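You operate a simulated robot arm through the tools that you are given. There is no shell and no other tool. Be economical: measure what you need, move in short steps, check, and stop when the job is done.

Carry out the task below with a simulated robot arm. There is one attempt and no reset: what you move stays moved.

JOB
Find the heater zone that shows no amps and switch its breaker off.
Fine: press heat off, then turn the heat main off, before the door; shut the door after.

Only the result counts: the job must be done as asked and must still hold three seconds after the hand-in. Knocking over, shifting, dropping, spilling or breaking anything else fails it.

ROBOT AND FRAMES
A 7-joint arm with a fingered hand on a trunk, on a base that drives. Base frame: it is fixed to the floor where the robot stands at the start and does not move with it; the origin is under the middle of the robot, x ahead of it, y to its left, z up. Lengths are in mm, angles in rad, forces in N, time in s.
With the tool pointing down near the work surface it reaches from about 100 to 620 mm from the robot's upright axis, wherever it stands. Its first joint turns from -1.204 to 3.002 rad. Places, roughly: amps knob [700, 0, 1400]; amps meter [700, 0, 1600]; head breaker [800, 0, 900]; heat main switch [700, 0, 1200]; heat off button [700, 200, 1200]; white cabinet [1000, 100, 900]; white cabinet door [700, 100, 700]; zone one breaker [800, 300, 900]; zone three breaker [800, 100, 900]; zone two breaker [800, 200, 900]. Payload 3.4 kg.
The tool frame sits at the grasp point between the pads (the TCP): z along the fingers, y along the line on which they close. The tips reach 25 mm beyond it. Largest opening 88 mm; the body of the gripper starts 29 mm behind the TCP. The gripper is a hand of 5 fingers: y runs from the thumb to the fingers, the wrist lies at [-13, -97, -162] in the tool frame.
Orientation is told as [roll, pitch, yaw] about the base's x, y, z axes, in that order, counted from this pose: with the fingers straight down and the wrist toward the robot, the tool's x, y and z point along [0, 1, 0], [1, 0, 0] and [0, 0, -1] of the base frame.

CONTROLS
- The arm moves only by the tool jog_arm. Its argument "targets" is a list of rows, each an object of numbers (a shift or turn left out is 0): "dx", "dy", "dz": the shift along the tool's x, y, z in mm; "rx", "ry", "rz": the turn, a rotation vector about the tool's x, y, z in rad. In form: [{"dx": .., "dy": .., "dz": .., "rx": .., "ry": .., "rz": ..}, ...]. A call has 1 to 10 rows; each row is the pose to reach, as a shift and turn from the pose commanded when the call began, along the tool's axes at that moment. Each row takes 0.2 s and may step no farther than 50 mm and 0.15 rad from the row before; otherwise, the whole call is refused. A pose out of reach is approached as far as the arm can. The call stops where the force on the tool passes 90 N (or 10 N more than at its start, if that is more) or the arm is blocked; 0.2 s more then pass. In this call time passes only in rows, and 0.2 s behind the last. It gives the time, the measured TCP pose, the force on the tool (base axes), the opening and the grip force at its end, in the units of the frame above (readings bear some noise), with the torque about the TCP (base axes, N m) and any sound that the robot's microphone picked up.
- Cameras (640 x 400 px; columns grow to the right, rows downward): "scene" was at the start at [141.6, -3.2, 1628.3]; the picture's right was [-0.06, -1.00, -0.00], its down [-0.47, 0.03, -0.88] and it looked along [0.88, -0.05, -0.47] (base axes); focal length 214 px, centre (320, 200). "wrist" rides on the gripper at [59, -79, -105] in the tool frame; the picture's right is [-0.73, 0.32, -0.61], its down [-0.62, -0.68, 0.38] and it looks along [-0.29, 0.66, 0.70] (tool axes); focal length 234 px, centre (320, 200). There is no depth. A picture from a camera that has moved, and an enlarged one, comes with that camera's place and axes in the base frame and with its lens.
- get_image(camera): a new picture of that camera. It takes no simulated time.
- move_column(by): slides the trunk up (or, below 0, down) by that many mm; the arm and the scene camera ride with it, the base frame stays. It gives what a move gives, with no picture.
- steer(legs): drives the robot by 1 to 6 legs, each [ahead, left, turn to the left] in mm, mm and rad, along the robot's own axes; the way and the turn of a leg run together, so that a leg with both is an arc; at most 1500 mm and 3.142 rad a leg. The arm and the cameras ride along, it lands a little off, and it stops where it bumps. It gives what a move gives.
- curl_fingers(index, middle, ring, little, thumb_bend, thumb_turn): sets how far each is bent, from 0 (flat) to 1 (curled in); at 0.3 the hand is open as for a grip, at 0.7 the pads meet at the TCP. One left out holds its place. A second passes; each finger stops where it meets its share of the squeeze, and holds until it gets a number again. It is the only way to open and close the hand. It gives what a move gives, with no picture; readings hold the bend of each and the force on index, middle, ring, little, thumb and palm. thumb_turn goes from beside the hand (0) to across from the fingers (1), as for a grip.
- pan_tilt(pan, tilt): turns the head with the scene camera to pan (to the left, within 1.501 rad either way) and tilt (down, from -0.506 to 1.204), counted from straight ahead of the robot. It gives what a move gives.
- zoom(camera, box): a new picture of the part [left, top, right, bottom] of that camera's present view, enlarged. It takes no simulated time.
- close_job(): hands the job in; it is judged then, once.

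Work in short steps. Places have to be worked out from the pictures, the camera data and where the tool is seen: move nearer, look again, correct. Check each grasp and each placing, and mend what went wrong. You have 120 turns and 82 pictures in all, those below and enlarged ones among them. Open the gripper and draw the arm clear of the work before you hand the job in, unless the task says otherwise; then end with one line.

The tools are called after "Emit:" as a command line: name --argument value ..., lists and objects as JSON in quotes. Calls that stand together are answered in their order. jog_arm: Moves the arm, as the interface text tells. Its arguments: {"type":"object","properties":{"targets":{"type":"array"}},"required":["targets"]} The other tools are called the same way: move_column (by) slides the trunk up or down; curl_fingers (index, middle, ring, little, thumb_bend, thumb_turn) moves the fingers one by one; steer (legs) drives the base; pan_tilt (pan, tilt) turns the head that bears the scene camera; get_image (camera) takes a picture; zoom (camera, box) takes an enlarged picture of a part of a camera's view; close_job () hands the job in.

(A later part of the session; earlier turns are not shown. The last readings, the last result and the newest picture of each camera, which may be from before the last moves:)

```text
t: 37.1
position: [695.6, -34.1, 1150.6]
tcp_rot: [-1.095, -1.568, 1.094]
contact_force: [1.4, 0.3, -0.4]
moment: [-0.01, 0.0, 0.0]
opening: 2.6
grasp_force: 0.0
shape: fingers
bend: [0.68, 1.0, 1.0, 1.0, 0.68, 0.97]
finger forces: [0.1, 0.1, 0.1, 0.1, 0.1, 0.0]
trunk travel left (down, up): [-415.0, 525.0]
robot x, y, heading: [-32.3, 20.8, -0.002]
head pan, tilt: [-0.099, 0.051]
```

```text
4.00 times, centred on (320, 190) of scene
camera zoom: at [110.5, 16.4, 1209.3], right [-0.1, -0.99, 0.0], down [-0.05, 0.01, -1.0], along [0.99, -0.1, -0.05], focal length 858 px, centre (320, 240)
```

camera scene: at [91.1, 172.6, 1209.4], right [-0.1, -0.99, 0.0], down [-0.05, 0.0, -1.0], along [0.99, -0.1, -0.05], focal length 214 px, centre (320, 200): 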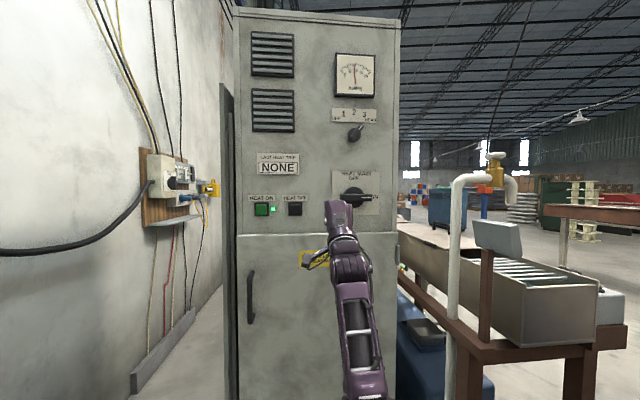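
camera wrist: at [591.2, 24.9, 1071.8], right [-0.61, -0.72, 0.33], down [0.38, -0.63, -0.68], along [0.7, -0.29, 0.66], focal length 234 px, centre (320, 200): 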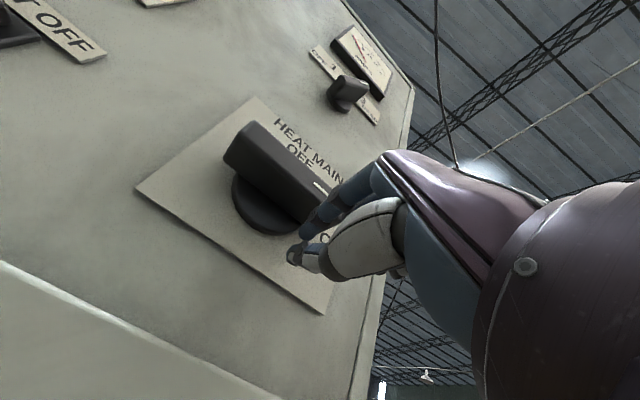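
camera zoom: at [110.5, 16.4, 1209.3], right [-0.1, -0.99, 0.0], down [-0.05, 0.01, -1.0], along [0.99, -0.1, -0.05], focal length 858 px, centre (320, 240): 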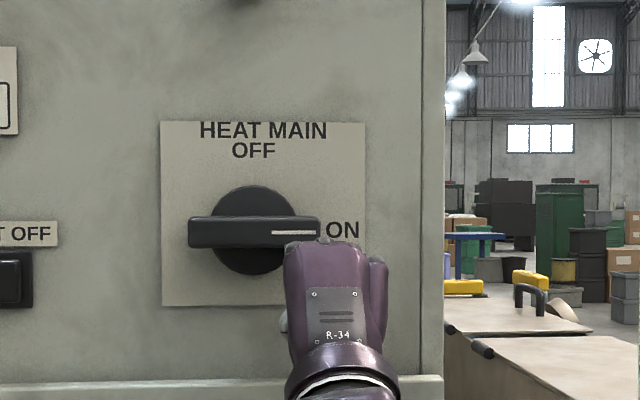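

The tip is just beneath the pointer end. I sweep it up and then left on an arc to turn the main to OFF.

Emit:
jog_arm --targets '[{"dy": 6, "dz": 5}, {"dx": -3, "dy": 18, "dz": 5}, {"dx": -6, "dy": 32, "dz": 5}, {"dx": -4, "dy": 45, "dz": 5}, {"dx": -1, "dy": 55, "dz": 5}, {"dx": 7, "dy": 64, "dz": 5}, {"dx": 15, "dy": 71, "dz": 5}, {"dx": 21, "dy": 74, "dz": 5}]'

Emit:
zoom --camera "scene" --box '[260, 140, 380, 240]'

```text
t: 38.9
position: [702.4, -19.2, 1224.3]
tcp_rot: [-0.487, -1.566, 0.482]
contact_force: [-1.4, -7.7, -3.2]
moment: [-0.09, 0.08, -0.08]
opening: 3.0
grasp_force: 3.6
shape: fingers
bend: [0.7, 1.0, 1.0, 1.0, 0.66, 0.99]
finger forces: [4.0, 0.0, 0.1, 0.0, 3.8, 0.0]
trunk travel left (down, up): [-415.0, 525.0]
robot x, y, heading: [-32.6, 23.3, -0.004]
head pan, tilt: [-0.099, 0.051]
```

```text
4.00 times, centred on (320, 190) of scene
camera zoom: at [110.4, 13.7, 1209.3], right [-0.1, -0.99, 0.0], down [-0.05, 0.01, -1.0], along [0.99, -0.1, -0.05], focal length 858 px, centre (320, 240)
```

zoom: 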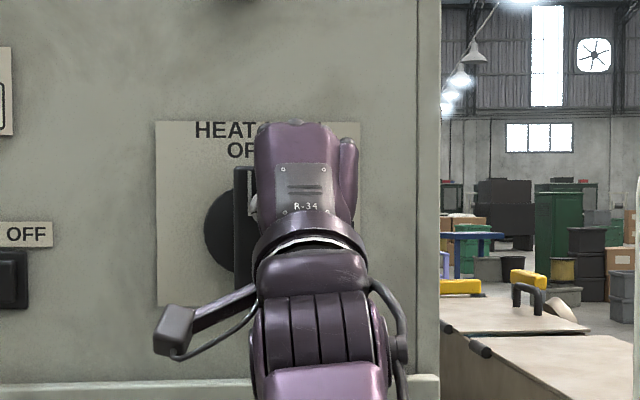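

The bar now looks vertical. I back off right and rearward and check the knob and the door.

Emit:
jog_arm --targets '[{"dx": -12}, {"dx": -20, "dz": -30}, {"dx": -50, "dz": -70}, {"dx": -80, "dz": -100}]'

Emit:
pan_tilt --pan 0.1 --tilt 0.45

Emit:
get_image --camera "scene"

```text
t: 39.9
position: [598.0, -95.3, 1225.2]
tcp_rot: [-1.132, -1.568, 1.135]
contact_force: [0.1, 0.8, 0.8]
moment: [0.0, 0.0, 0.01]
opening: 2.5
grasp_force: 0.0
shape: fingers
bend: [0.68, 1.0, 1.0, 1.0, 0.68, 0.98]
finger forces: [0.0, 0.0, 0.0, 0.1, 0.0, 0.0]
trunk travel left (down, up): [-415.0, 525.0]
robot x, y, heading: [-28.8, 19.9, -0.0]
head pan, tilt: [-0.099, 0.051]
```

```text
t: 40.8
position: [599.7, -94.6, 1223.7]
tcp_rot: [-1.057, -1.567, 1.057]
contact_force: [-0.4, -0.2, -0.2]
moment: [-0.01, 0.01, 0.0]
opening: 2.6
grasp_force: 0.1
shape: fingers
bend: [0.68, 1.0, 1.0, 1.0, 0.68, 0.98]
finger forces: [0.0, 0.0, 0.0, 0.0, 0.0, 0.0]
trunk travel left (down, up): [-415.0, 525.0]
robot x, y, heading: [-31.9, 23.9, -0.001]
head pan, tilt: [0.099, 0.45]
```

```text
45 pictures are left
camera scene: at [111.1, 34.5, 1172.4], right [0.1, -1.0, 0.0], down [-0.43, -0.04, -0.9], along [0.9, 0.09, -0.43], focal length 214 px, centre (320, 200)
```

scene: 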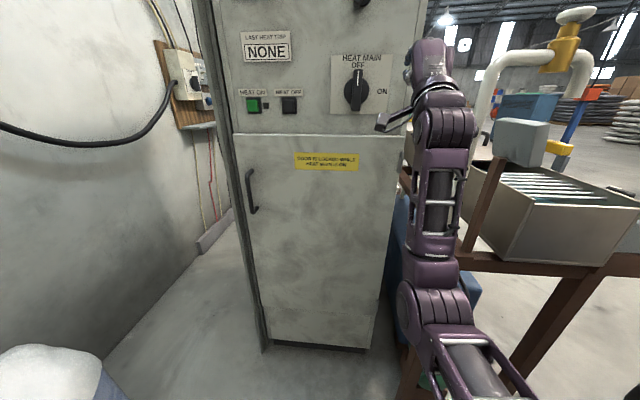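

The main is OFF and the light is out. The door handle is a vertical bar near y≈310, z 830–968. I lower the trunk, drive left, open the hand and roll it to grip a vertical bar.

Emit:
move_column --by -320

Emit:
steer --legs '[[-60, 0, 0], [0, 330, 0]]'

Emit:
curl_fingers --index 0.3 --middle 0.3 --ring 0.3 --little 0.3 --thumb_bend 0.3

Emit:
jog_arm --targets '[{"rz": -0.15}, {"rz": -0.3}, {"rz": -0.45}, {"rz": -0.6}, {"rz": -0.75}, {"rz": -0.9}, {"rz": -1.05}, {"rz": -1.2}, {"rz": -1.35}, {"rz": -1.5}]'

Emit:
get_image --camera "scene"

Emit:
get_image --camera "wrist"

```text
t: 43.9
position: [598.9, -94.2, 905.2]
tcp_rot: [-1.107, -1.569, 1.107]
contact_force: [0.6, 0.1, 0.6]
moment: [-0.01, 0.0, -0.03]
opening: 2.5
grasp_force: 0.0
shape: fingers
bend: [0.68, 1.0, 1.0, 1.0, 0.68, 0.98]
finger forces: [0.0, 0.1, 0.0, 0.0, 0.0, 0.1]
trunk travel left (down, up): [-95.0, 845.0]
robot x, y, heading: [-29.7, 22.7, 0.006]
head pan, tilt: [0.099, 0.45]
```

```text
t: 46.7
position: [540.6, 234.5, 905.5]
tcp_rot: [-1.092, -1.568, 1.09]
contact_force: [0.3, 0.4, -0.4]
moment: [0.01, 0.03, 0.01]
opening: 2.5
grasp_force: 0.0
shape: fingers
bend: [0.68, 1.0, 1.0, 1.0, 0.68, 0.98]
finger forces: [0.1, 0.0, 0.0, 0.1, 0.0, 0.1]
trunk travel left (down, up): [-95.0, 845.0]
robot x, y, heading: [-92.3, 349.2, -0.005]
head pan, tilt: [0.099, 0.45]
```

```text
t: 47.7
position: [539.0, 234.2, 904.9]
tcp_rot: [-1.101, -1.568, 1.101]
contact_force: [0.1, -0.3, -0.4]
moment: [0.0, 0.03, -0.01]
opening: 84.4
grasp_force: 0.0
shape: fingers
bend: [0.3, 0.3, 0.3, 0.3, 0.3, 0.98]
finger forces: [0.1, 0.1, 0.0, 0.0, 0.0, 0.0]
trunk travel left (down, up): [-95.0, 845.0]
robot x, y, heading: [-93.7, 356.0, -0.002]
head pan, tilt: [0.099, 0.45]
```

```text
t: 49.9
position: [538.5, 234.7, 904.8]
tcp_rot: [-1.569, -0.066, 1.569]
contact_force: [0.8, 0.3, 0.2]
moment: [-0.03, 0.02, -0.02]
opening: 84.0
grasp_force: 0.0
shape: fingers
bend: [0.3, 0.3, 0.3, 0.3, 0.3, 0.98]
finger forces: [0.1, 0.0, 0.1, 0.1, 0.0, 0.0]
trunk travel left (down, up): [-95.0, 845.0]
robot x, y, heading: [-89.8, 350.8, -0.004]
head pan, tilt: [0.099, 0.45]
```

```text
44 pictures are left
camera scene: at [50.6, 362.8, 852.3], right [0.1, -0.99, 0.0], down [-0.43, -0.04, -0.9], along [0.9, 0.09, -0.44], focal length 214 px, centre (320, 200)
```

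scene: 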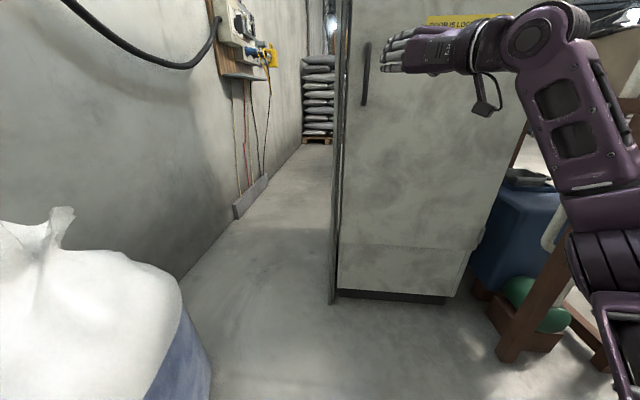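

```text
43 pictures are left
camera wrist: at [435.8, 160.0, 840.4], right [-0.61, 0.27, 0.75], down [0.39, -0.72, 0.58], along [0.7, 0.64, 0.33], focal length 234 px, centre (320, 200)
```

wrist: 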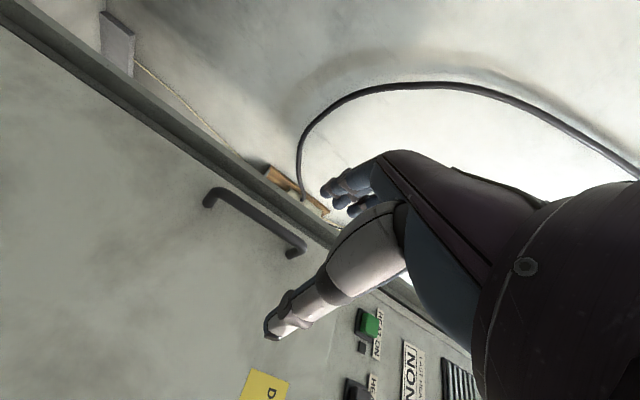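

The hand is rolled well, fingers left and thumb right. The handle bar is at about [695, 306, 831–965]. I move left 71 mm and forward 100 mm and look.

Emit:
jog_arm --targets '[{"dy": 36}, {"dy": 71, "dx": 5}, {"dy": 71, "dx": 5, "dz": 45}, {"dy": 71, "dx": 5, "dz": 90}]'

Emit:
get_image --camera "wrist"

Emit:
zoom --camera "scene" --box '[320, 0, 480, 120]'

```text
t: 50.9
position: [625.6, 308.2, 901.5]
tcp_rot: [-1.571, -0.068, 1.576]
contact_force: [0.8, -0.4, -0.3]
moment: [0.03, -0.01, 0.05]
opening: 84.3
grasp_force: 0.0
shape: fingers
bend: [0.3, 0.3, 0.3, 0.3, 0.3, 0.98]
finger forces: [0.0, 0.0, 0.0, 0.0, 0.1, 0.0]
out of reach, approached as far as the arm can: row 4
trunk travel left (down, up): [-95.0, 845.0]
robot x, y, heading: [-91.5, 349.2, -0.001]
head pan, tilt: [0.099, 0.45]
```

```text
42 pictures are left
camera wrist: at [523.0, 233.1, 837.2], right [-0.61, 0.27, 0.75], down [0.39, -0.72, 0.58], along [0.69, 0.64, 0.33], focal length 234 px, centre (320, 200)
```

wrist: 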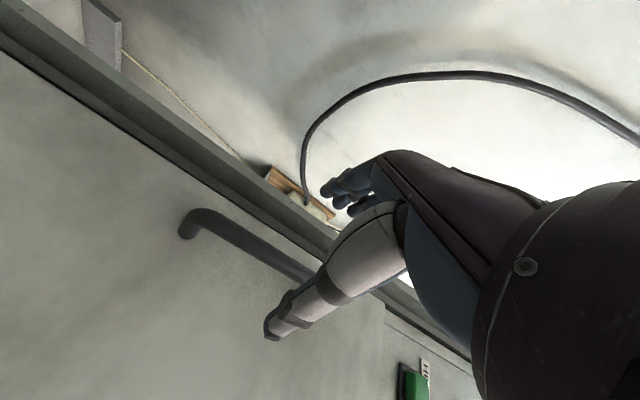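

```text
3.33 times, centred on (400, 60) of scene
camera zoom: at [50.7, 362.9, 852.3], right [0.1, -0.99, 0.0], down [-0.43, -0.04, -0.9], along [0.9, 0.09, -0.44], focal length 715 px, centre (53, 667)
```

zoom: 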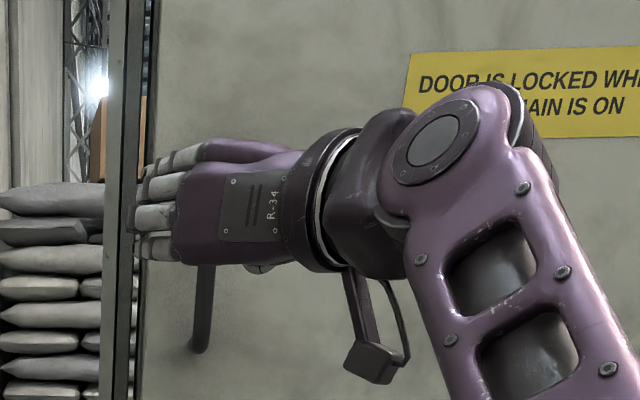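

The bar lies between thumb and fingers laterally; the arm is at its reach limit. I drive ahead 65 mm.

Emit:
steer --legs '[[65, 0, 0]]'

Emit:
get_image --camera "wrist"

```text
t: 51.9
position: [690.9, 306.3, 899.3]
tcp_rot: [-1.568, -0.069, 1.571]
contact_force: [0.1, 0.2, -0.1]
moment: [-0.03, 0.0, 0.0]
opening: 84.9
grasp_force: 0.1
shape: fingers
bend: [0.3, 0.3, 0.3, 0.3, 0.3, 0.98]
finger forces: [0.0, 0.0, 0.0, 0.1, 0.1, 0.0]
trunk travel left (down, up): [-95.0, 845.0]
robot x, y, heading: [-23.1, 352.3, 0.003]
head pan, tilt: [0.099, 0.45]
```

```text
40 pictures are left
camera wrist: at [587.9, 231.6, 836.8], right [-0.61, 0.27, 0.75], down [0.38, -0.72, 0.58], along [0.7, 0.64, 0.33], focal length 234 px, centre (320, 200)
```

wrist: 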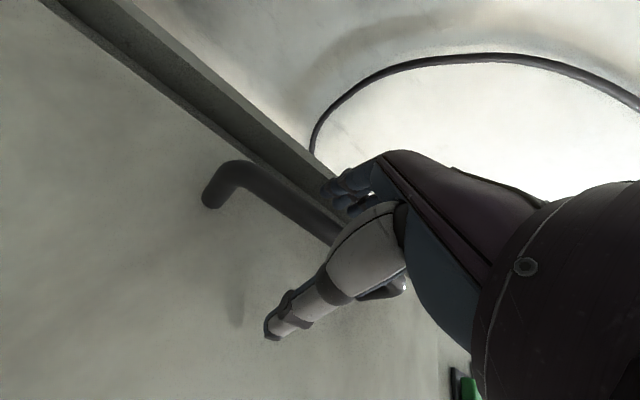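

The bar sits between fingers and thumb. I close the hand on it.

Emit:
curl_fingers --index 0.75 --middle 0.75 --ring 0.75 --little 0.75 --thumb_bend 0.7

Emit:
get_image --camera "wrist"

```text
t: 52.9
position: [691.1, 306.6, 900.4]
tcp_rot: [-1.569, -0.065, 1.572]
contact_force: [2.4, 1.7, 0.9]
moment: [-0.07, 0.04, -0.04]
opening: 0.0
grasp_force: 1.7
shape: fingers
bend: [0.74, 0.75, 0.75, 0.75, 0.68, 0.98]
finger forces: [0.0, 0.0, 0.1, 2.6, 0.0, 0.1]
trunk travel left (down, up): [-95.0, 845.0]
robot x, y, heading: [-24.4, 349.3, -0.003]
head pan, tilt: [0.099, 0.45]
```

```text
39 pictures are left
camera wrist: at [588.1, 232.1, 836.7], right [-0.61, 0.27, 0.75], down [0.38, -0.72, 0.58], along [0.7, 0.64, 0.33], focal length 234 px, centre (320, 200)
```

wrist: 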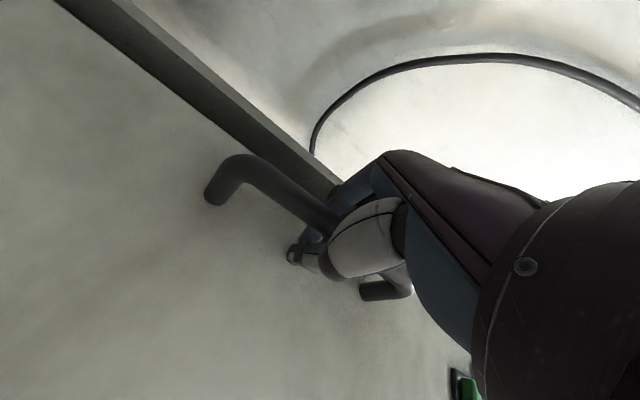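

The bar looks enclosed in the hooked fingers. I pull gently back 40 mm with the arm.

Emit:
jog_arm --targets '[{"dz": -20}, {"dz": -40}, {"dz": -60}]'

Emit:
get_image --camera "wrist"

Emit:
get_image --camera "scene"

```text
t: 53.7
position: [632.2, 302.4, 901.5]
tcp_rot: [-1.567, -0.071, 1.566]
contact_force: [1.3, -8.8, -0.1]
moment: [-0.05, -0.02, 0.12]
opening: 0.0
grasp_force: 3.6
shape: fingers
bend: [0.75, 0.75, 0.75, 0.75, 0.66, 0.97]
finger forces: [0.0, 0.1, 0.1, 0.1, 8.0, 0.0]
trunk travel left (down, up): [-95.0, 845.0]
robot x, y, heading: [-28.0, 353.7, 0.002]
head pan, tilt: [0.099, 0.45]
```

```text
38 pictures are left
camera wrist: at [528.3, 229.3, 836.6], right [-0.6, 0.27, 0.75], down [0.38, -0.72, 0.57], along [0.7, 0.63, 0.33], focal length 234 px, centre (320, 200)
```

wrist: 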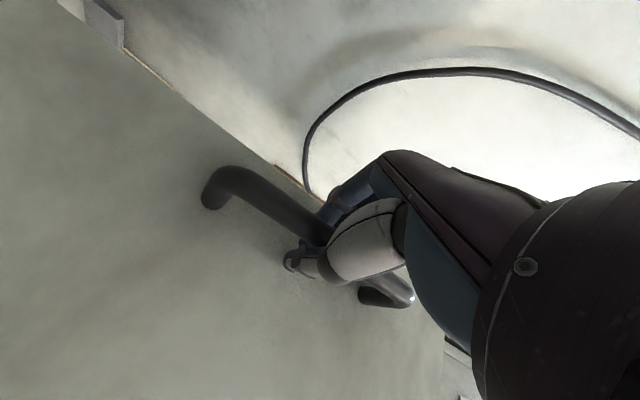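

```text
37 pictures are left
camera scene: at [115.7, 361.4, 852.3], right [0.1, -1.0, 0.0], down [-0.43, -0.04, -0.9], along [0.9, 0.09, -0.44], focal length 214 px, centre (320, 200)
```

scene: 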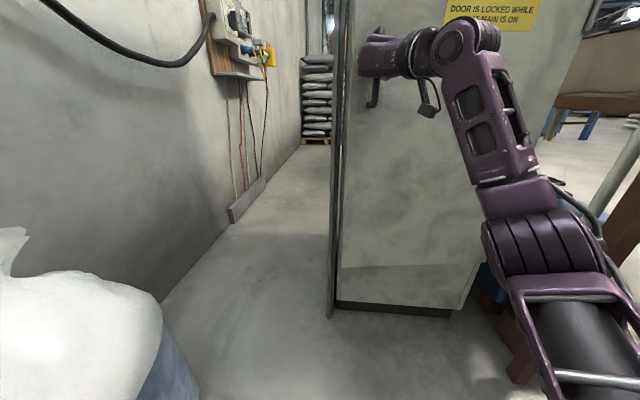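

The door is coming open. I drive back on the handle's arc to open it to about 38°.

Emit:
steer --legs '[[-71, -26, 0], [-66, -39, 0], [-58, -49, 0]]'

Emit:
get_image --camera "scene"

```text
t: 56.0
position: [437.1, 191.5, 900.3]
tcp_rot: [-1.57, -0.067, 1.569]
contact_force: [1.6, -1.7, 0.1]
moment: [-0.08, -0.02, 0.01]
opening: 0.3
grasp_force: 1.4
shape: fingers
bend: [0.75, 0.75, 0.75, 0.75, 0.67, 0.97]
finger forces: [0.1, 0.0, 0.0, 0.8, 2.0, 0.0]
trunk travel left (down, up): [-95.0, 845.0]
robot x, y, heading: [-219.6, 231.0, 0.003]
head pan, tilt: [0.099, 0.45]
```

```text
36 pictures are left
camera scene: at [-78.7, 247.9, 852.3], right [0.1, -1.0, 0.0], down [-0.43, -0.04, -0.9], along [0.9, 0.09, -0.44], focal length 214 px, centre (320, 200)
```

scene: 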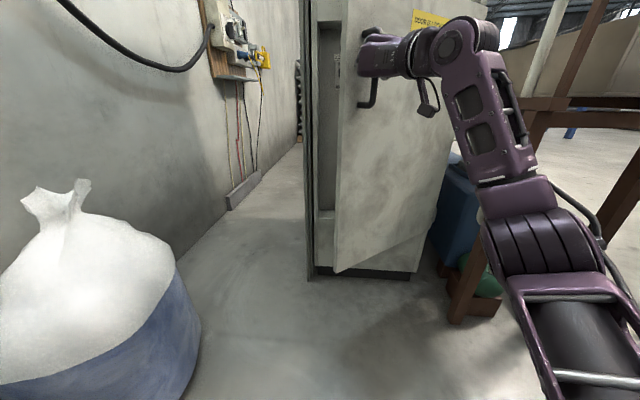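

Opening well. I continue the arc to about 58°.

Emit:
steer --legs '[[-49, -59, 0], [-38, -66, 0]]'

Emit:
get_image --camera "scene"

Emit:
get_image --camera "wrist"

```text
t: 57.7
position: [351.1, 66.6, 900.9]
tcp_rot: [-1.569, -0.069, 1.573]
contact_force: [-0.2, -0.2, -0.5]
moment: [0.0, -0.02, 0.01]
opening: 0.0
grasp_force: 0.1
shape: fingers
bend: [0.75, 0.75, 0.75, 0.75, 0.67, 0.97]
finger forces: [0.0, 0.0, 0.0, 0.1, 0.1, 0.1]
trunk travel left (down, up): [-95.0, 845.0]
robot x, y, heading: [-309.7, 112.4, -0.0]
head pan, tilt: [0.099, 0.45]
```

```text
35 pictures are left
camera scene: at [-165.3, 121.3, 852.3], right [0.1, -0.99, 0.0], down [-0.43, -0.04, -0.9], along [0.9, 0.09, -0.44], focal length 214 px, centre (320, 200)
```

scene: 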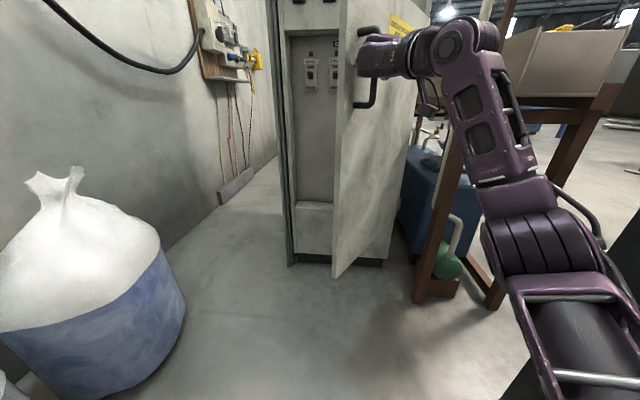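

```text
34 pictures are left
camera wrist: at [247.6, -8.6, 837.1], right [-0.61, 0.27, 0.75], down [0.39, -0.72, 0.58], along [0.7, 0.64, 0.33], focal length 234 px, centre (320, 200)
```

wrist: 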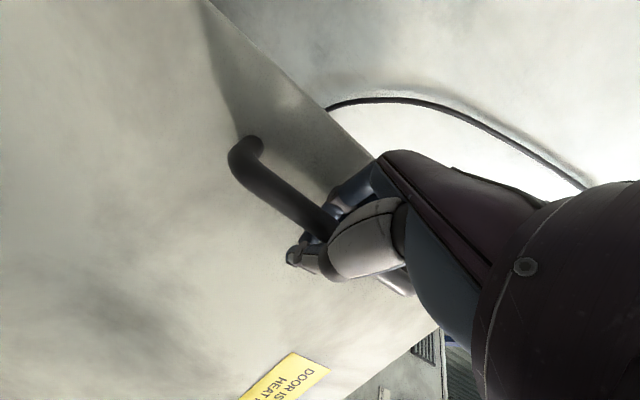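

The breakers are showing. I continue the arc to about 75°.

Emit:
steer --legs '[[-26, -71, 0], [-12, -70, 0]]'

Emit:
get_image --camera "scene"

```text
t: 59.3
position: [313.7, -77.4, 900.6]
tcp_rot: [-1.568, -0.069, 1.57]
contact_force: [0.4, -0.2, -0.8]
moment: [-0.04, -0.01, 0.0]
opening: 0.2
grasp_force: 0.1
shape: fingers
bend: [0.75, 0.75, 0.75, 0.75, 0.67, 0.97]
finger forces: [0.1, 0.1, 0.0, 0.0, 0.0, 0.1]
trunk travel left (down, up): [-95.0, 845.0]
robot x, y, heading: [-346.6, -31.6, -0.003]
head pan, tilt: [0.099, 0.45]
```

```text
33 pictures are left
camera scene: at [-202.9, -21.0, 852.3], right [0.1, -1.0, 0.0], down [-0.43, -0.04, -0.9], along [0.9, 0.09, -0.44], focal length 214 px, centre (320, 200)
```

scene: 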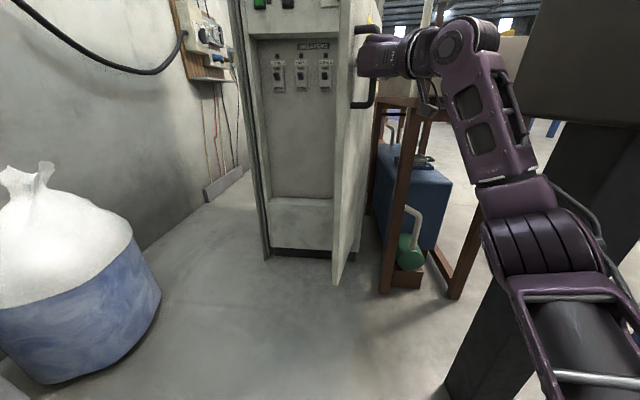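

The door stands at about 75° with all breakers visible, and a post lies near the elbow on the right, so I stop here. I release the handle and withdraw backwards.

Emit:
curl_fingers --index 0.2 --middle 0.2 --ring 0.2 --little 0.2 --thumb_bend 0.2

Emit:
jog_arm --targets '[{"dz": -30}, {"dz": -60}, {"dz": -90}]'

Emit:
get_image --camera "scene"

```text
t: 60.3
position: [313.2, -78.2, 900.9]
tcp_rot: [-1.568, -0.068, 1.568]
contact_force: [-0.3, 0.1, -1.7]
moment: [-0.13, 0.01, -0.12]
opening: 101.1
grasp_force: 5.3
shape: fingers
bend: [0.21, 0.22, 0.2, 0.19, 0.2, 0.97]
finger forces: [5.4, 2.7, 0.0, 2.3, 0.0, 0.0]
trunk travel left (down, up): [-95.0, 845.0]
robot x, y, heading: [-343.0, -30.0, -0.003]
head pan, tilt: [0.099, 0.45]
```

```text
t: 61.1
position: [222.2, -77.5, 901.7]
tcp_rot: [-1.569, -0.067, 1.569]
contact_force: [-0.6, -0.1, -0.3]
moment: [0.03, -0.01, -0.05]
opening: 103.4
grasp_force: 0.1
shape: fingers
bend: [0.2, 0.2, 0.2, 0.2, 0.2, 0.97]
finger forces: [0.1, 0.1, 0.1, 0.1, 0.0, 0.2]
trunk travel left (down, up): [-95.0, 845.0]
robot x, y, heading: [-345.8, -31.0, -0.001]
head pan, tilt: [0.099, 0.45]
```

```text
32 pictures are left
camera scene: at [-202.9, -20.9, 852.3], right [0.1, -1.0, 0.0], down [-0.43, -0.04, -0.9], along [0.9, 0.09, -0.44], focal length 214 px, centre (320, 200)
```

scene: 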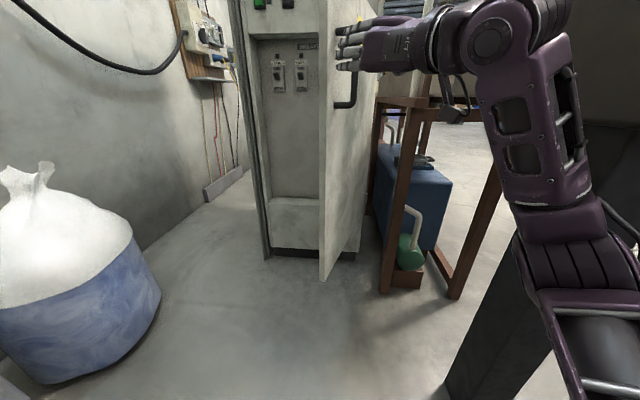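

The door rests at roughly 66°. I drive back and left to stand in front of the opening, then form the pinch tip and roll the hand level.

Emit:
steer --legs '[[-60, 0, 0], [0, 380, 0]]'

Emit:
jog_arm --targets '[{"rz": 0.15, "dz": 5}, {"rz": 0.3, "dz": 10}, {"rz": 0.45, "dz": 15}, {"rz": 0.6, "dz": 20}, {"rz": 0.75, "dz": 25}, {"rz": 0.9, "dz": 30}, {"rz": 1.05, "dz": 35}, {"rz": 1.2, "dz": 40}, {"rz": 1.35, "dz": 45}, {"rz": 1.5, "dz": 50}]'

Emit:
curl_fingers --index 0.68 --middle 1 --ring 1 --little 1 --thumb_bend 0.68

Emit:
pan_tilt --pan -0.2 --tilt 0.2

Emit:
get_image --camera "scene"

```text
t: 64.1
position: [164.1, 304.3, 900.6]
tcp_rot: [-1.569, -0.067, 1.564]
contact_force: [0.8, 0.0, 0.8]
moment: [-0.01, -0.03, 0.03]
opening: 103.3
grasp_force: 0.1
shape: fingers
bend: [0.2, 0.2, 0.2, 0.2, 0.2, 0.97]
finger forces: [0.0, 0.0, 0.0, 0.0, 0.0, 0.0]
trunk travel left (down, up): [-95.0, 845.0]
robot x, y, heading: [-403.8, 352.6, -0.01]
head pan, tilt: [0.099, 0.45]
```

```text
t: 66.3
position: [214.5, 302.9, 900.8]
tcp_rot: [-0.339, -1.569, 0.331]
contact_force: [-0.6, 0.4, -0.1]
moment: [0.04, -0.01, 0.03]
opening: 103.3
grasp_force: 0.1
shape: fingers
bend: [0.2, 0.2, 0.2, 0.2, 0.2, 0.97]
finger forces: [0.1, 0.0, 0.0, 0.0, 0.0, 0.0]
trunk travel left (down, up): [-95.0, 845.0]
robot x, y, heading: [-402.9, 355.8, -0.007]
head pan, tilt: [0.099, 0.45]
```

```text
t: 67.3
position: [213.6, 303.6, 901.0]
tcp_rot: [-1.132, -1.567, 1.126]
contact_force: [0.3, 0.4, 0.4]
moment: [0.01, -0.02, 0.0]
opening: 3.0
grasp_force: 0.1
shape: fingers
bend: [0.68, 1.0, 1.0, 1.0, 0.68, 0.97]
finger forces: [0.1, 0.0, 0.1, 0.0, 0.0, 0.0]
trunk travel left (down, up): [-95.0, 845.0]
robot x, y, heading: [-405.3, 352.6, -0.008]
head pan, tilt: [0.099, 0.45]
```

```text
t: 68.1
position: [214.5, 303.9, 901.6]
tcp_rot: [-1.117, -1.569, 1.111]
contact_force: [-0.1, 0.2, -1.1]
moment: [0.01, -0.03, 0.01]
opening: 2.9
grasp_force: 0.0
shape: fingers
bend: [0.68, 1.0, 1.0, 1.0, 0.68, 0.97]
finger forces: [0.0, 0.0, 0.0, 0.0, 0.0, 0.0]
trunk travel left (down, up): [-95.0, 845.0]
robot x, y, heading: [-403.1, 351.7, -0.005]
head pan, tilt: [-0.201, 0.201]
```

```text
31 pictures are left
camera scene: at [-261.5, 334.7, 875.5], right [-0.21, -0.98, 0.0], down [-0.2, 0.04, -0.98], along [0.96, -0.2, -0.2], focal length 214 px, centre (320, 200)
```

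scene: 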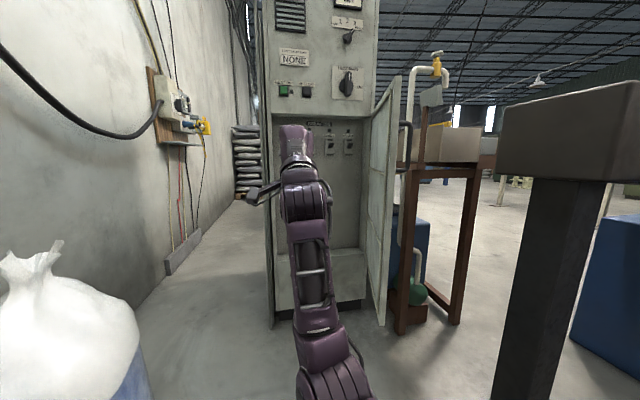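

The opening is clear and the door is out of the way. I zoom on the breakers.

Emit:
zoom --camera "scene" --box '[265, 100, 385, 180]'

Emit:
get_image --camera "wrist"

```text
5.00 times, centred on (325, 140) of scene
camera zoom: at [-261.5, 334.7, 875.5], right [-0.21, -0.98, 0.0], down [-0.2, 0.04, -0.98], along [0.96, -0.2, -0.2], focal length 1072 px, centre (295, 500)
```

zoom: 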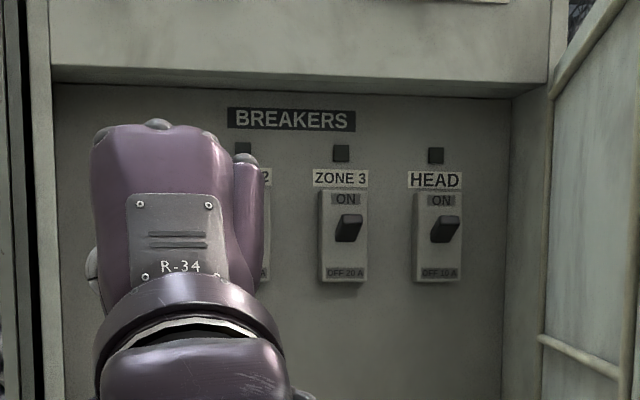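

```text
29 pictures are left
camera wrist: at [110.9, 363.2, 822.5], right [-0.61, -0.72, 0.33], down [0.38, -0.63, -0.68], along [0.69, -0.29, 0.66], focal length 234 px, centre (320, 200)
```

wrist: 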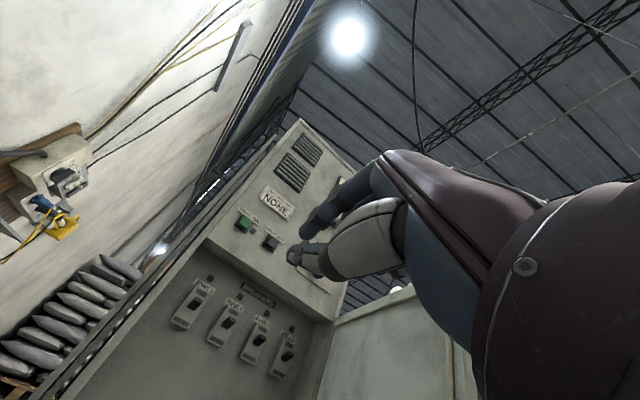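

Levers up are ON; zone two's lever triangulates to about [793, 160, 927]. I shift the hand right relative to the robot, raise it slightly, and drive up to the opening.

Emit:
jog_arm --targets '[{"dx": -40, "dy": 20}, {"dx": -80, "dy": 40}]'

Emit:
steer --legs '[[0, -60, 0], [430, 0, 0]]'

Emit:
get_image --camera "scene"

Emit:
get_image --camera "wrist"

```text
t: 68.7
position: [216.4, 225.6, 939.4]
tcp_rot: [-0.941, -1.569, 0.934]
contact_force: [0.1, 0.5, -0.4]
moment: [0.0, 0.02, -0.01]
opening: 3.2
grasp_force: 0.1
shape: fingers
bend: [0.68, 1.0, 1.0, 1.0, 0.68, 0.97]
finger forces: [0.0, 0.0, 0.1, 0.0, 0.1, 0.1]
trunk travel left (down, up): [-95.0, 845.0]
robot x, y, heading: [-405.0, 351.1, -0.005]
head pan, tilt: [-0.201, 0.201]
```

```text
t: 72.0
position: [650.0, 158.4, 940.1]
tcp_rot: [-1.121, -1.567, 1.11]
contact_force: [-1.0, 0.7, -0.1]
moment: [-0.04, -0.03, -0.04]
opening: 3.0
grasp_force: 0.0
shape: fingers
bend: [0.68, 1.0, 1.0, 1.0, 0.68, 0.97]
finger forces: [0.0, 0.1, 0.0, 0.0, 0.1, 0.0]
trunk travel left (down, up): [-95.0, 845.0]
robot x, y, heading: [30.2, 286.2, -0.007]
head pan, tilt: [-0.201, 0.201]
```

```text
28 pictures are left
camera scene: at [173.2, 270.4, 875.5], right [-0.21, -0.98, 0.0], down [-0.2, 0.04, -0.98], along [0.96, -0.21, -0.2], focal length 214 px, centre (320, 200)
```

scene: 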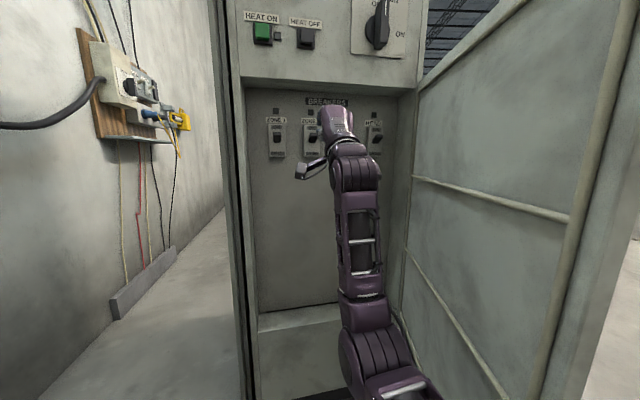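

```text
27 pictures are left
camera wrist: at [547.0, 218.7, 862.0], right [-0.61, -0.72, 0.33], down [0.38, -0.63, -0.68], along [0.69, -0.29, 0.66], focal length 234 px, centre (320, 200)
```

wrist: 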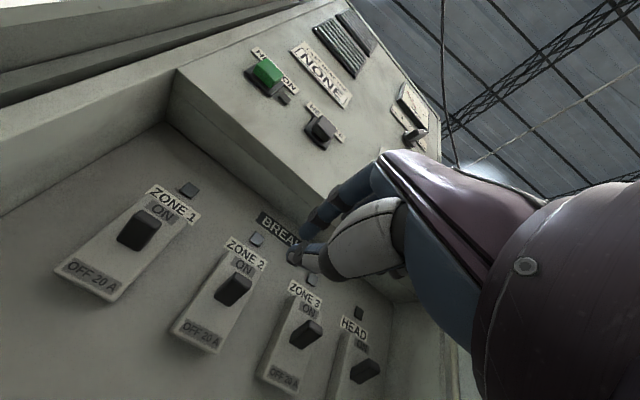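

Both cameras agree on zone two's lever at [800, 157, 929]. I rise to z≈960 and go in to TCP x≈762, above the lever.

Emit:
jog_arm --targets '[{"dy": 20}, {"dy": 20, "dz": 40}, {"dy": 20, "dz": 80}, {"dy": 20, "dz": 112}]'

Emit:
get_image --camera "wrist"

Emit:
zoom --camera "scene" --box '[250, 80, 400, 180]'

```text
t: 73.0
position: [760.6, 158.4, 963.3]
tcp_rot: [-1.869, -1.568, 1.856]
contact_force: [1.0, -0.5, -0.3]
moment: [-0.01, 0.01, -0.01]
opening: 2.8
grasp_force: 0.0
shape: fingers
bend: [0.68, 1.0, 1.0, 1.0, 0.68, 0.97]
finger forces: [0.1, 0.1, 0.0, 0.0, 0.1, 0.0]
trunk travel left (down, up): [-95.0, 845.0]
robot x, y, heading: [31.4, 287.7, -0.012]
head pan, tilt: [-0.201, 0.201]
```

```text
26 pictures are left
camera wrist: at [658.5, 217.9, 883.9], right [-0.61, -0.72, 0.32], down [0.38, -0.63, -0.68], along [0.69, -0.29, 0.66], focal length 234 px, centre (320, 200)
```

wrist: 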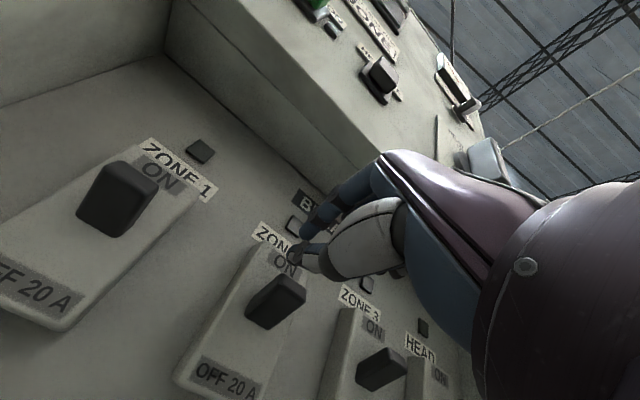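

```text
4.00 times, centred on (325, 130) of scene
camera zoom: at [173.1, 270.4, 875.5], right [-0.21, -0.98, 0.0], down [-0.19, 0.04, -0.98], along [0.96, -0.21, -0.2], focal length 858 px, centre (300, 480)
```

zoom: 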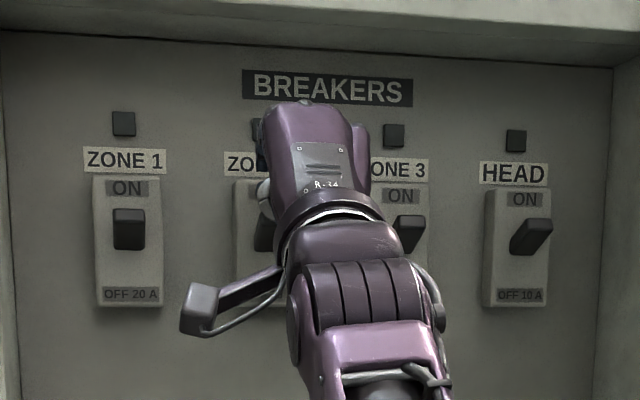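

The tip is right above the lever. I go in 9 mm more, shift 3 mm right, and sweep down.

Emit:
jog_arm --targets '[{"dz": 9, "dx": -3}, {"dz": 9, "dx": -3, "dy": -12}, {"dz": 9, "dx": -3, "dy": -24}, {"dz": 9, "dx": -3, "dy": -36}, {"dz": 9, "dx": -3, "dy": -46}]'

Emit:
get_image --camera "wrist"

```text
t: 74.2
position: [767.6, 154.9, 916.7]
tcp_rot: [-2.495, -1.564, 2.487]
contact_force: [-3.6, -1.1, 8.9]
moment: [0.05, -0.12, -0.02]
opening: 0.0
grasp_force: 5.6
shape: fingers
bend: [0.66, 1.0, 1.0, 1.0, 0.74, 0.98]
finger forces: [0.0, 0.0, 0.1, 0.0, 11.3, 0.0]
trunk travel left (down, up): [-95.0, 845.0]
robot x, y, heading: [31.0, 286.9, -0.011]
head pan, tilt: [-0.201, 0.201]
```

```text
24 pictures are left
camera wrist: at [666.0, 215.3, 838.5], right [-0.62, -0.72, 0.32], down [0.38, -0.63, -0.68], along [0.69, -0.29, 0.66], focal length 234 px, centre (320, 200)
```

wrist: 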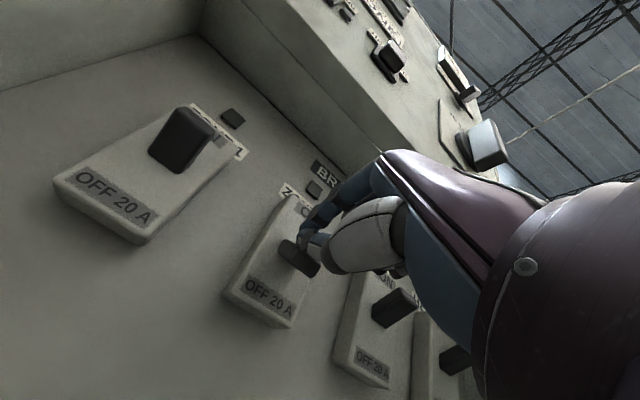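

The lever is moving down with the thumb loaded at 11 N. I push down 20 mm more.

Emit:
jog_arm --targets '[{"dy": -8}, {"dy": -16}, {"dy": -24}]'

Emit:
zoom --camera "wrist" --box '[200, 150, 420, 350]'

```text
t: 75.0
position: [763.4, 154.5, 898.5]
tcp_rot: [-2.89, -1.559, 2.881]
contact_force: [-16.5, -0.9, 16.6]
moment: [0.14, -0.44, 0.13]
opening: 0.0
grasp_force: 12.9
shape: fingers
bend: [0.59, 1.0, 1.0, 1.0, 0.8, 0.99]
finger forces: [0.0, 0.1, 0.1, 0.1, 26.1, 0.0]
trunk travel left (down, up): [-95.0, 845.0]
robot x, y, heading: [27.3, 290.6, -0.015]
head pan, tilt: [-0.201, 0.201]
```

```text
2.00 times, centred on (310, 250) of wrist
camera zoom: at [661.9, 215.1, 818.6], right [-0.62, -0.72, 0.32], down [0.39, -0.63, -0.67], along [0.69, -0.29, 0.67], focal length 468 px, centre (340, 100)
```

zoom: 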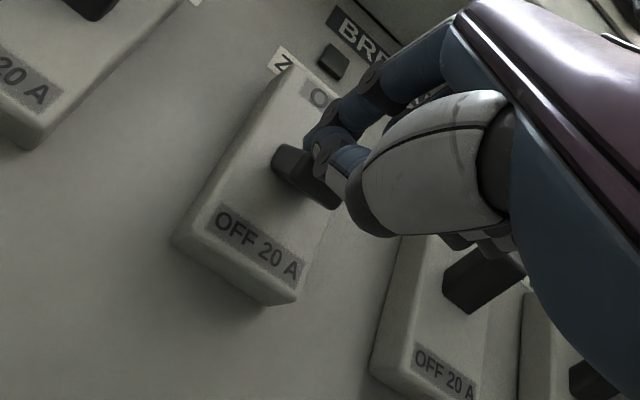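

The force has risen and the lever looks down. I withdraw straight back and check.

Emit:
jog_arm --targets '[{"dy": 6}, {"dy": 6, "dz": -30}, {"dy": 6, "dz": -70}]'

Emit:
get_image --camera "wrist"

```text
t: 75.8
position: [701.9, 154.3, 895.1]
tcp_rot: [-0.683, -1.563, 0.672]
contact_force: [0.0, 0.4, 0.1]
moment: [-0.01, 0.0, 0.02]
opening: 2.6
grasp_force: 0.0
shape: fingers
bend: [0.68, 1.0, 1.0, 1.0, 0.68, 0.98]
finger forces: [0.1, 0.0, 0.1, 0.0, 0.0, 0.0]
trunk travel left (down, up): [-95.0, 845.0]
robot x, y, heading: [33.0, 287.1, -0.012]
head pan, tilt: [-0.201, 0.201]
```

```text
22 pictures are left
camera wrist: at [598.7, 213.7, 817.7], right [-0.61, -0.72, 0.33], down [0.37, -0.63, -0.68], along [0.7, -0.29, 0.65], focal length 234 px, centre (320, 200)
```

wrist: 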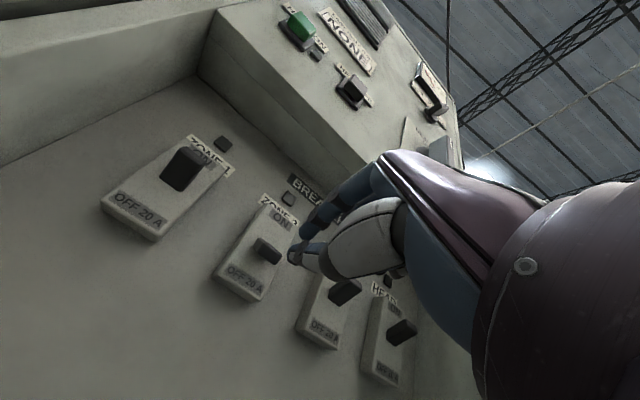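

The zone two lever now points down. I drive back out and verify with the scene camera.

Emit:
steer --legs '[[-480, 0, 0]]'

Emit:
zoom --camera "scene" --box '[250, 80, 400, 180]'

Emit:
get_image --camera "scene"

```text
t: 78.6
position: [220.9, 159.4, 898.2]
tcp_rot: [-1.1, -1.568, 1.094]
contact_force: [-0.2, 0.3, 0.5]
moment: [-0.01, -0.02, 0.0]
opening: 2.4
grasp_force: 0.0
shape: fingers
bend: [0.68, 1.0, 1.0, 1.0, 0.68, 0.98]
finger forces: [0.0, 0.0, 0.0, 0.1, 0.0, 0.0]
trunk travel left (down, up): [-95.0, 845.0]
robot x, y, heading: [-451.7, 292.5, -0.01]
head pan, tilt: [-0.201, 0.201]
```

```text
4.00 times, centred on (325, 130) of scene
camera zoom: at [-307.7, 275.1, 875.5], right [-0.21, -0.98, 0.0], down [-0.2, 0.04, -0.98], along [0.96, -0.2, -0.2], focal length 858 px, centre (300, 480)
```

zoom: 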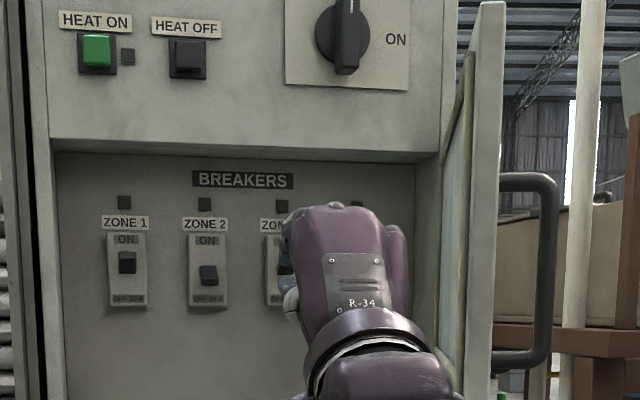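

```text
20 pictures are left
camera scene: at [-307.7, 275.1, 875.5], right [-0.21, -0.98, 0.0], down [-0.2, 0.04, -0.98], along [0.96, -0.2, -0.2], focal length 214 px, centre (320, 200)
```

scene: 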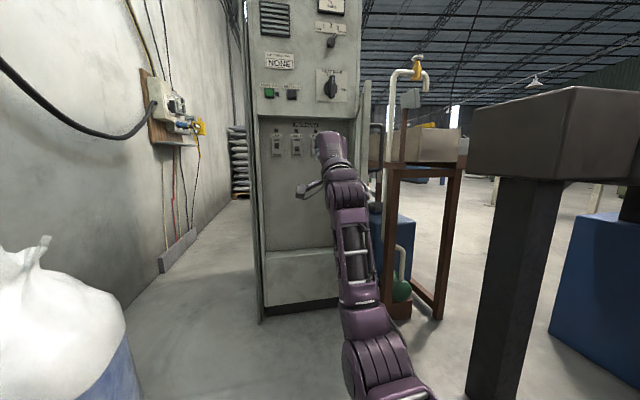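

Zone two's lever sits lower than zone one's; I zoom to be sure it is fully off.

Emit:
zoom --camera "scene" --box '[268, 118, 318, 162]'

```text
9.09 times, centred on (293, 140) of scene
camera zoom: at [-307.7, 275.1, 875.5], right [-0.21, -0.98, 0.0], down [-0.2, 0.04, -0.98], along [0.96, -0.2, -0.2], focal length 1950 px, centre (566, 746)
```

zoom: 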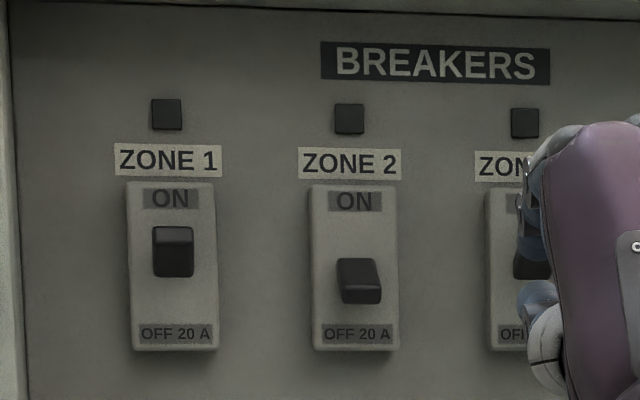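

The lever positions mirror each other exactly: zone two is off. To shut the door I raise the hand above handle height, drive right to get outside the door's free edge, and look.

Emit:
move_column --by 115

Emit:
steer --legs '[[-40, 0, 0], [0, -275, 0]]'

Emit:
pan_tilt --pan -0.1 --tilt 0.35

Emit:
get_image --camera "scene"

```text
t: 80.1
position: [219.5, 159.3, 1012.6]
tcp_rot: [-1.042, -1.566, 1.035]
contact_force: [0.0, 0.1, -0.4]
moment: [-0.01, 0.03, 0.02]
opening: 2.4
grasp_force: 0.0
shape: fingers
bend: [0.68, 1.0, 1.0, 1.0, 0.68, 0.98]
finger forces: [0.0, 0.1, 0.0, 0.0, 0.0, 0.1]
trunk travel left (down, up): [-210.0, 730.0]
robot x, y, heading: [-451.1, 293.5, -0.013]
head pan, tilt: [-0.201, 0.201]
```

```text
t: 82.5
position: [179.3, -113.8, 1012.7]
tcp_rot: [-1.067, -1.567, 1.061]
contact_force: [0.1, -0.5, 0.0]
moment: [-0.02, 0.0, -0.01]
opening: 2.4
grasp_force: 0.0
shape: fingers
bend: [0.68, 1.0, 1.0, 1.0, 0.68, 0.98]
finger forces: [0.0, 0.1, 0.1, 0.0, 0.0, 0.0]
trunk travel left (down, up): [-210.0, 730.0]
robot x, y, heading: [-490.4, 14.8, -0.001]
head pan, tilt: [-0.201, 0.201]
```

```text
t: 83.2
position: [178.8, -114.0, 1012.0]
tcp_rot: [-1.074, -1.566, 1.07]
contact_force: [0.6, 0.1, 0.3]
moment: [-0.02, 0.0, 0.01]
opening: 2.3
grasp_force: 0.1
shape: fingers
bend: [0.68, 1.0, 1.0, 1.0, 0.68, 0.98]
finger forces: [0.0, 0.0, 0.1, 0.0, 0.0, 0.0]
trunk travel left (down, up): [-210.0, 730.0]
robot x, y, heading: [-489.5, 18.7, -0.005]
head pan, tilt: [-0.099, 0.351]
```

```text
18 pictures are left
camera scene: at [-347.2, 9.5, 976.6], right [-0.11, -0.99, 0.0], down [-0.34, 0.04, -0.94], along [0.93, -0.1, -0.34], focal length 214 px, centre (320, 200)
```

scene: 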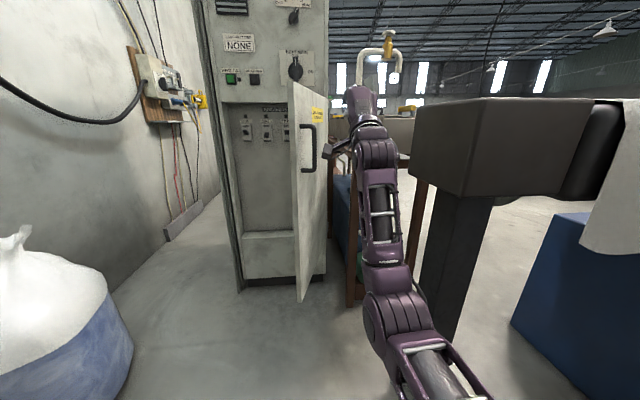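

The path outside the door edge (edge near [325, 20]) is clear. I drive ahead 190 mm, then left and forward along the closing arc.

Emit:
steer --legs '[[190, 0, 0], [27, 164, 0]]'

Emit:
get_image --camera "scene"

```text
t: 85.8
position: [393.6, 53.8, 1012.5]
tcp_rot: [-1.114, -1.568, 1.107]
contact_force: [0.7, -0.9, 0.5]
moment: [0.01, -0.02, 0.02]
opening: 2.1
grasp_force: 0.0
shape: fingers
bend: [0.68, 1.0, 1.0, 1.0, 0.68, 0.98]
finger forces: [0.0, 0.0, 0.1, 0.1, 0.1, 0.0]
trunk travel left (down, up): [-210.0, 730.0]
robot x, y, heading: [-276.2, 184.6, -0.006]
head pan, tilt: [-0.099, 0.351]
```

```text
17 pictures are left
camera scene: at [-132.9, 177.9, 976.5], right [-0.1, -0.99, 0.0], down [-0.34, 0.04, -0.94], along [0.93, -0.1, -0.34], focal length 214 px, centre (320, 200)
```

scene: 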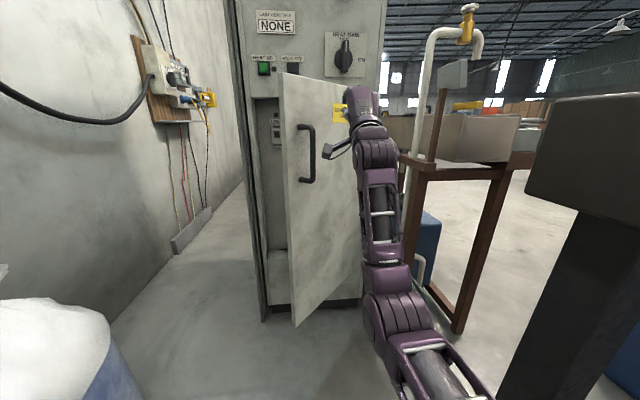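

The door is swinging shut ahead of the hand. I continue along the arc.

Emit:
steer --legs '[[58, 87, 0], [79, 68, 0]]'

Emit:
get_image --camera "scene"

```text
t: 87.7
position: [533.4, 208.5, 1012.3]
tcp_rot: [-1.044, -1.568, 1.038]
contact_force: [-1.3, -0.6, -0.6]
moment: [-0.04, -0.01, -0.03]
opening: 2.4
grasp_force: 0.1
shape: fingers
bend: [0.68, 1.0, 1.0, 1.0, 0.68, 0.98]
finger forces: [0.1, 0.1, 0.0, 0.1, 0.0, 0.1]
trunk travel left (down, up): [-210.0, 730.0]
robot x, y, heading: [-139.7, 340.9, -0.002]
head pan, tilt: [-0.099, 0.351]
```

```text
16 pictures are left
camera scene: at [5.4, 331.5, 976.5], right [-0.1, -0.99, 0.0], down [-0.34, 0.04, -0.94], along [0.93, -0.1, -0.34], focal length 214 px, centre (320, 200)
```

scene: 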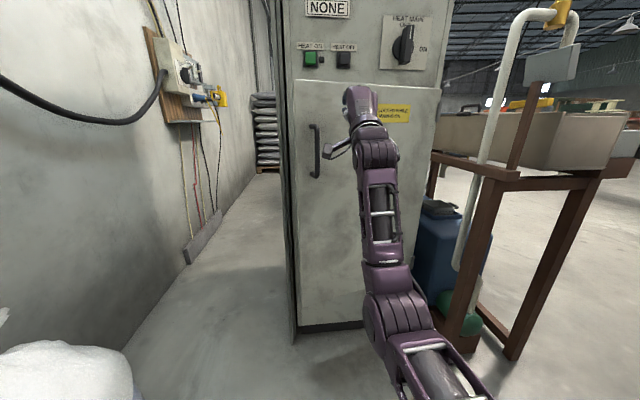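

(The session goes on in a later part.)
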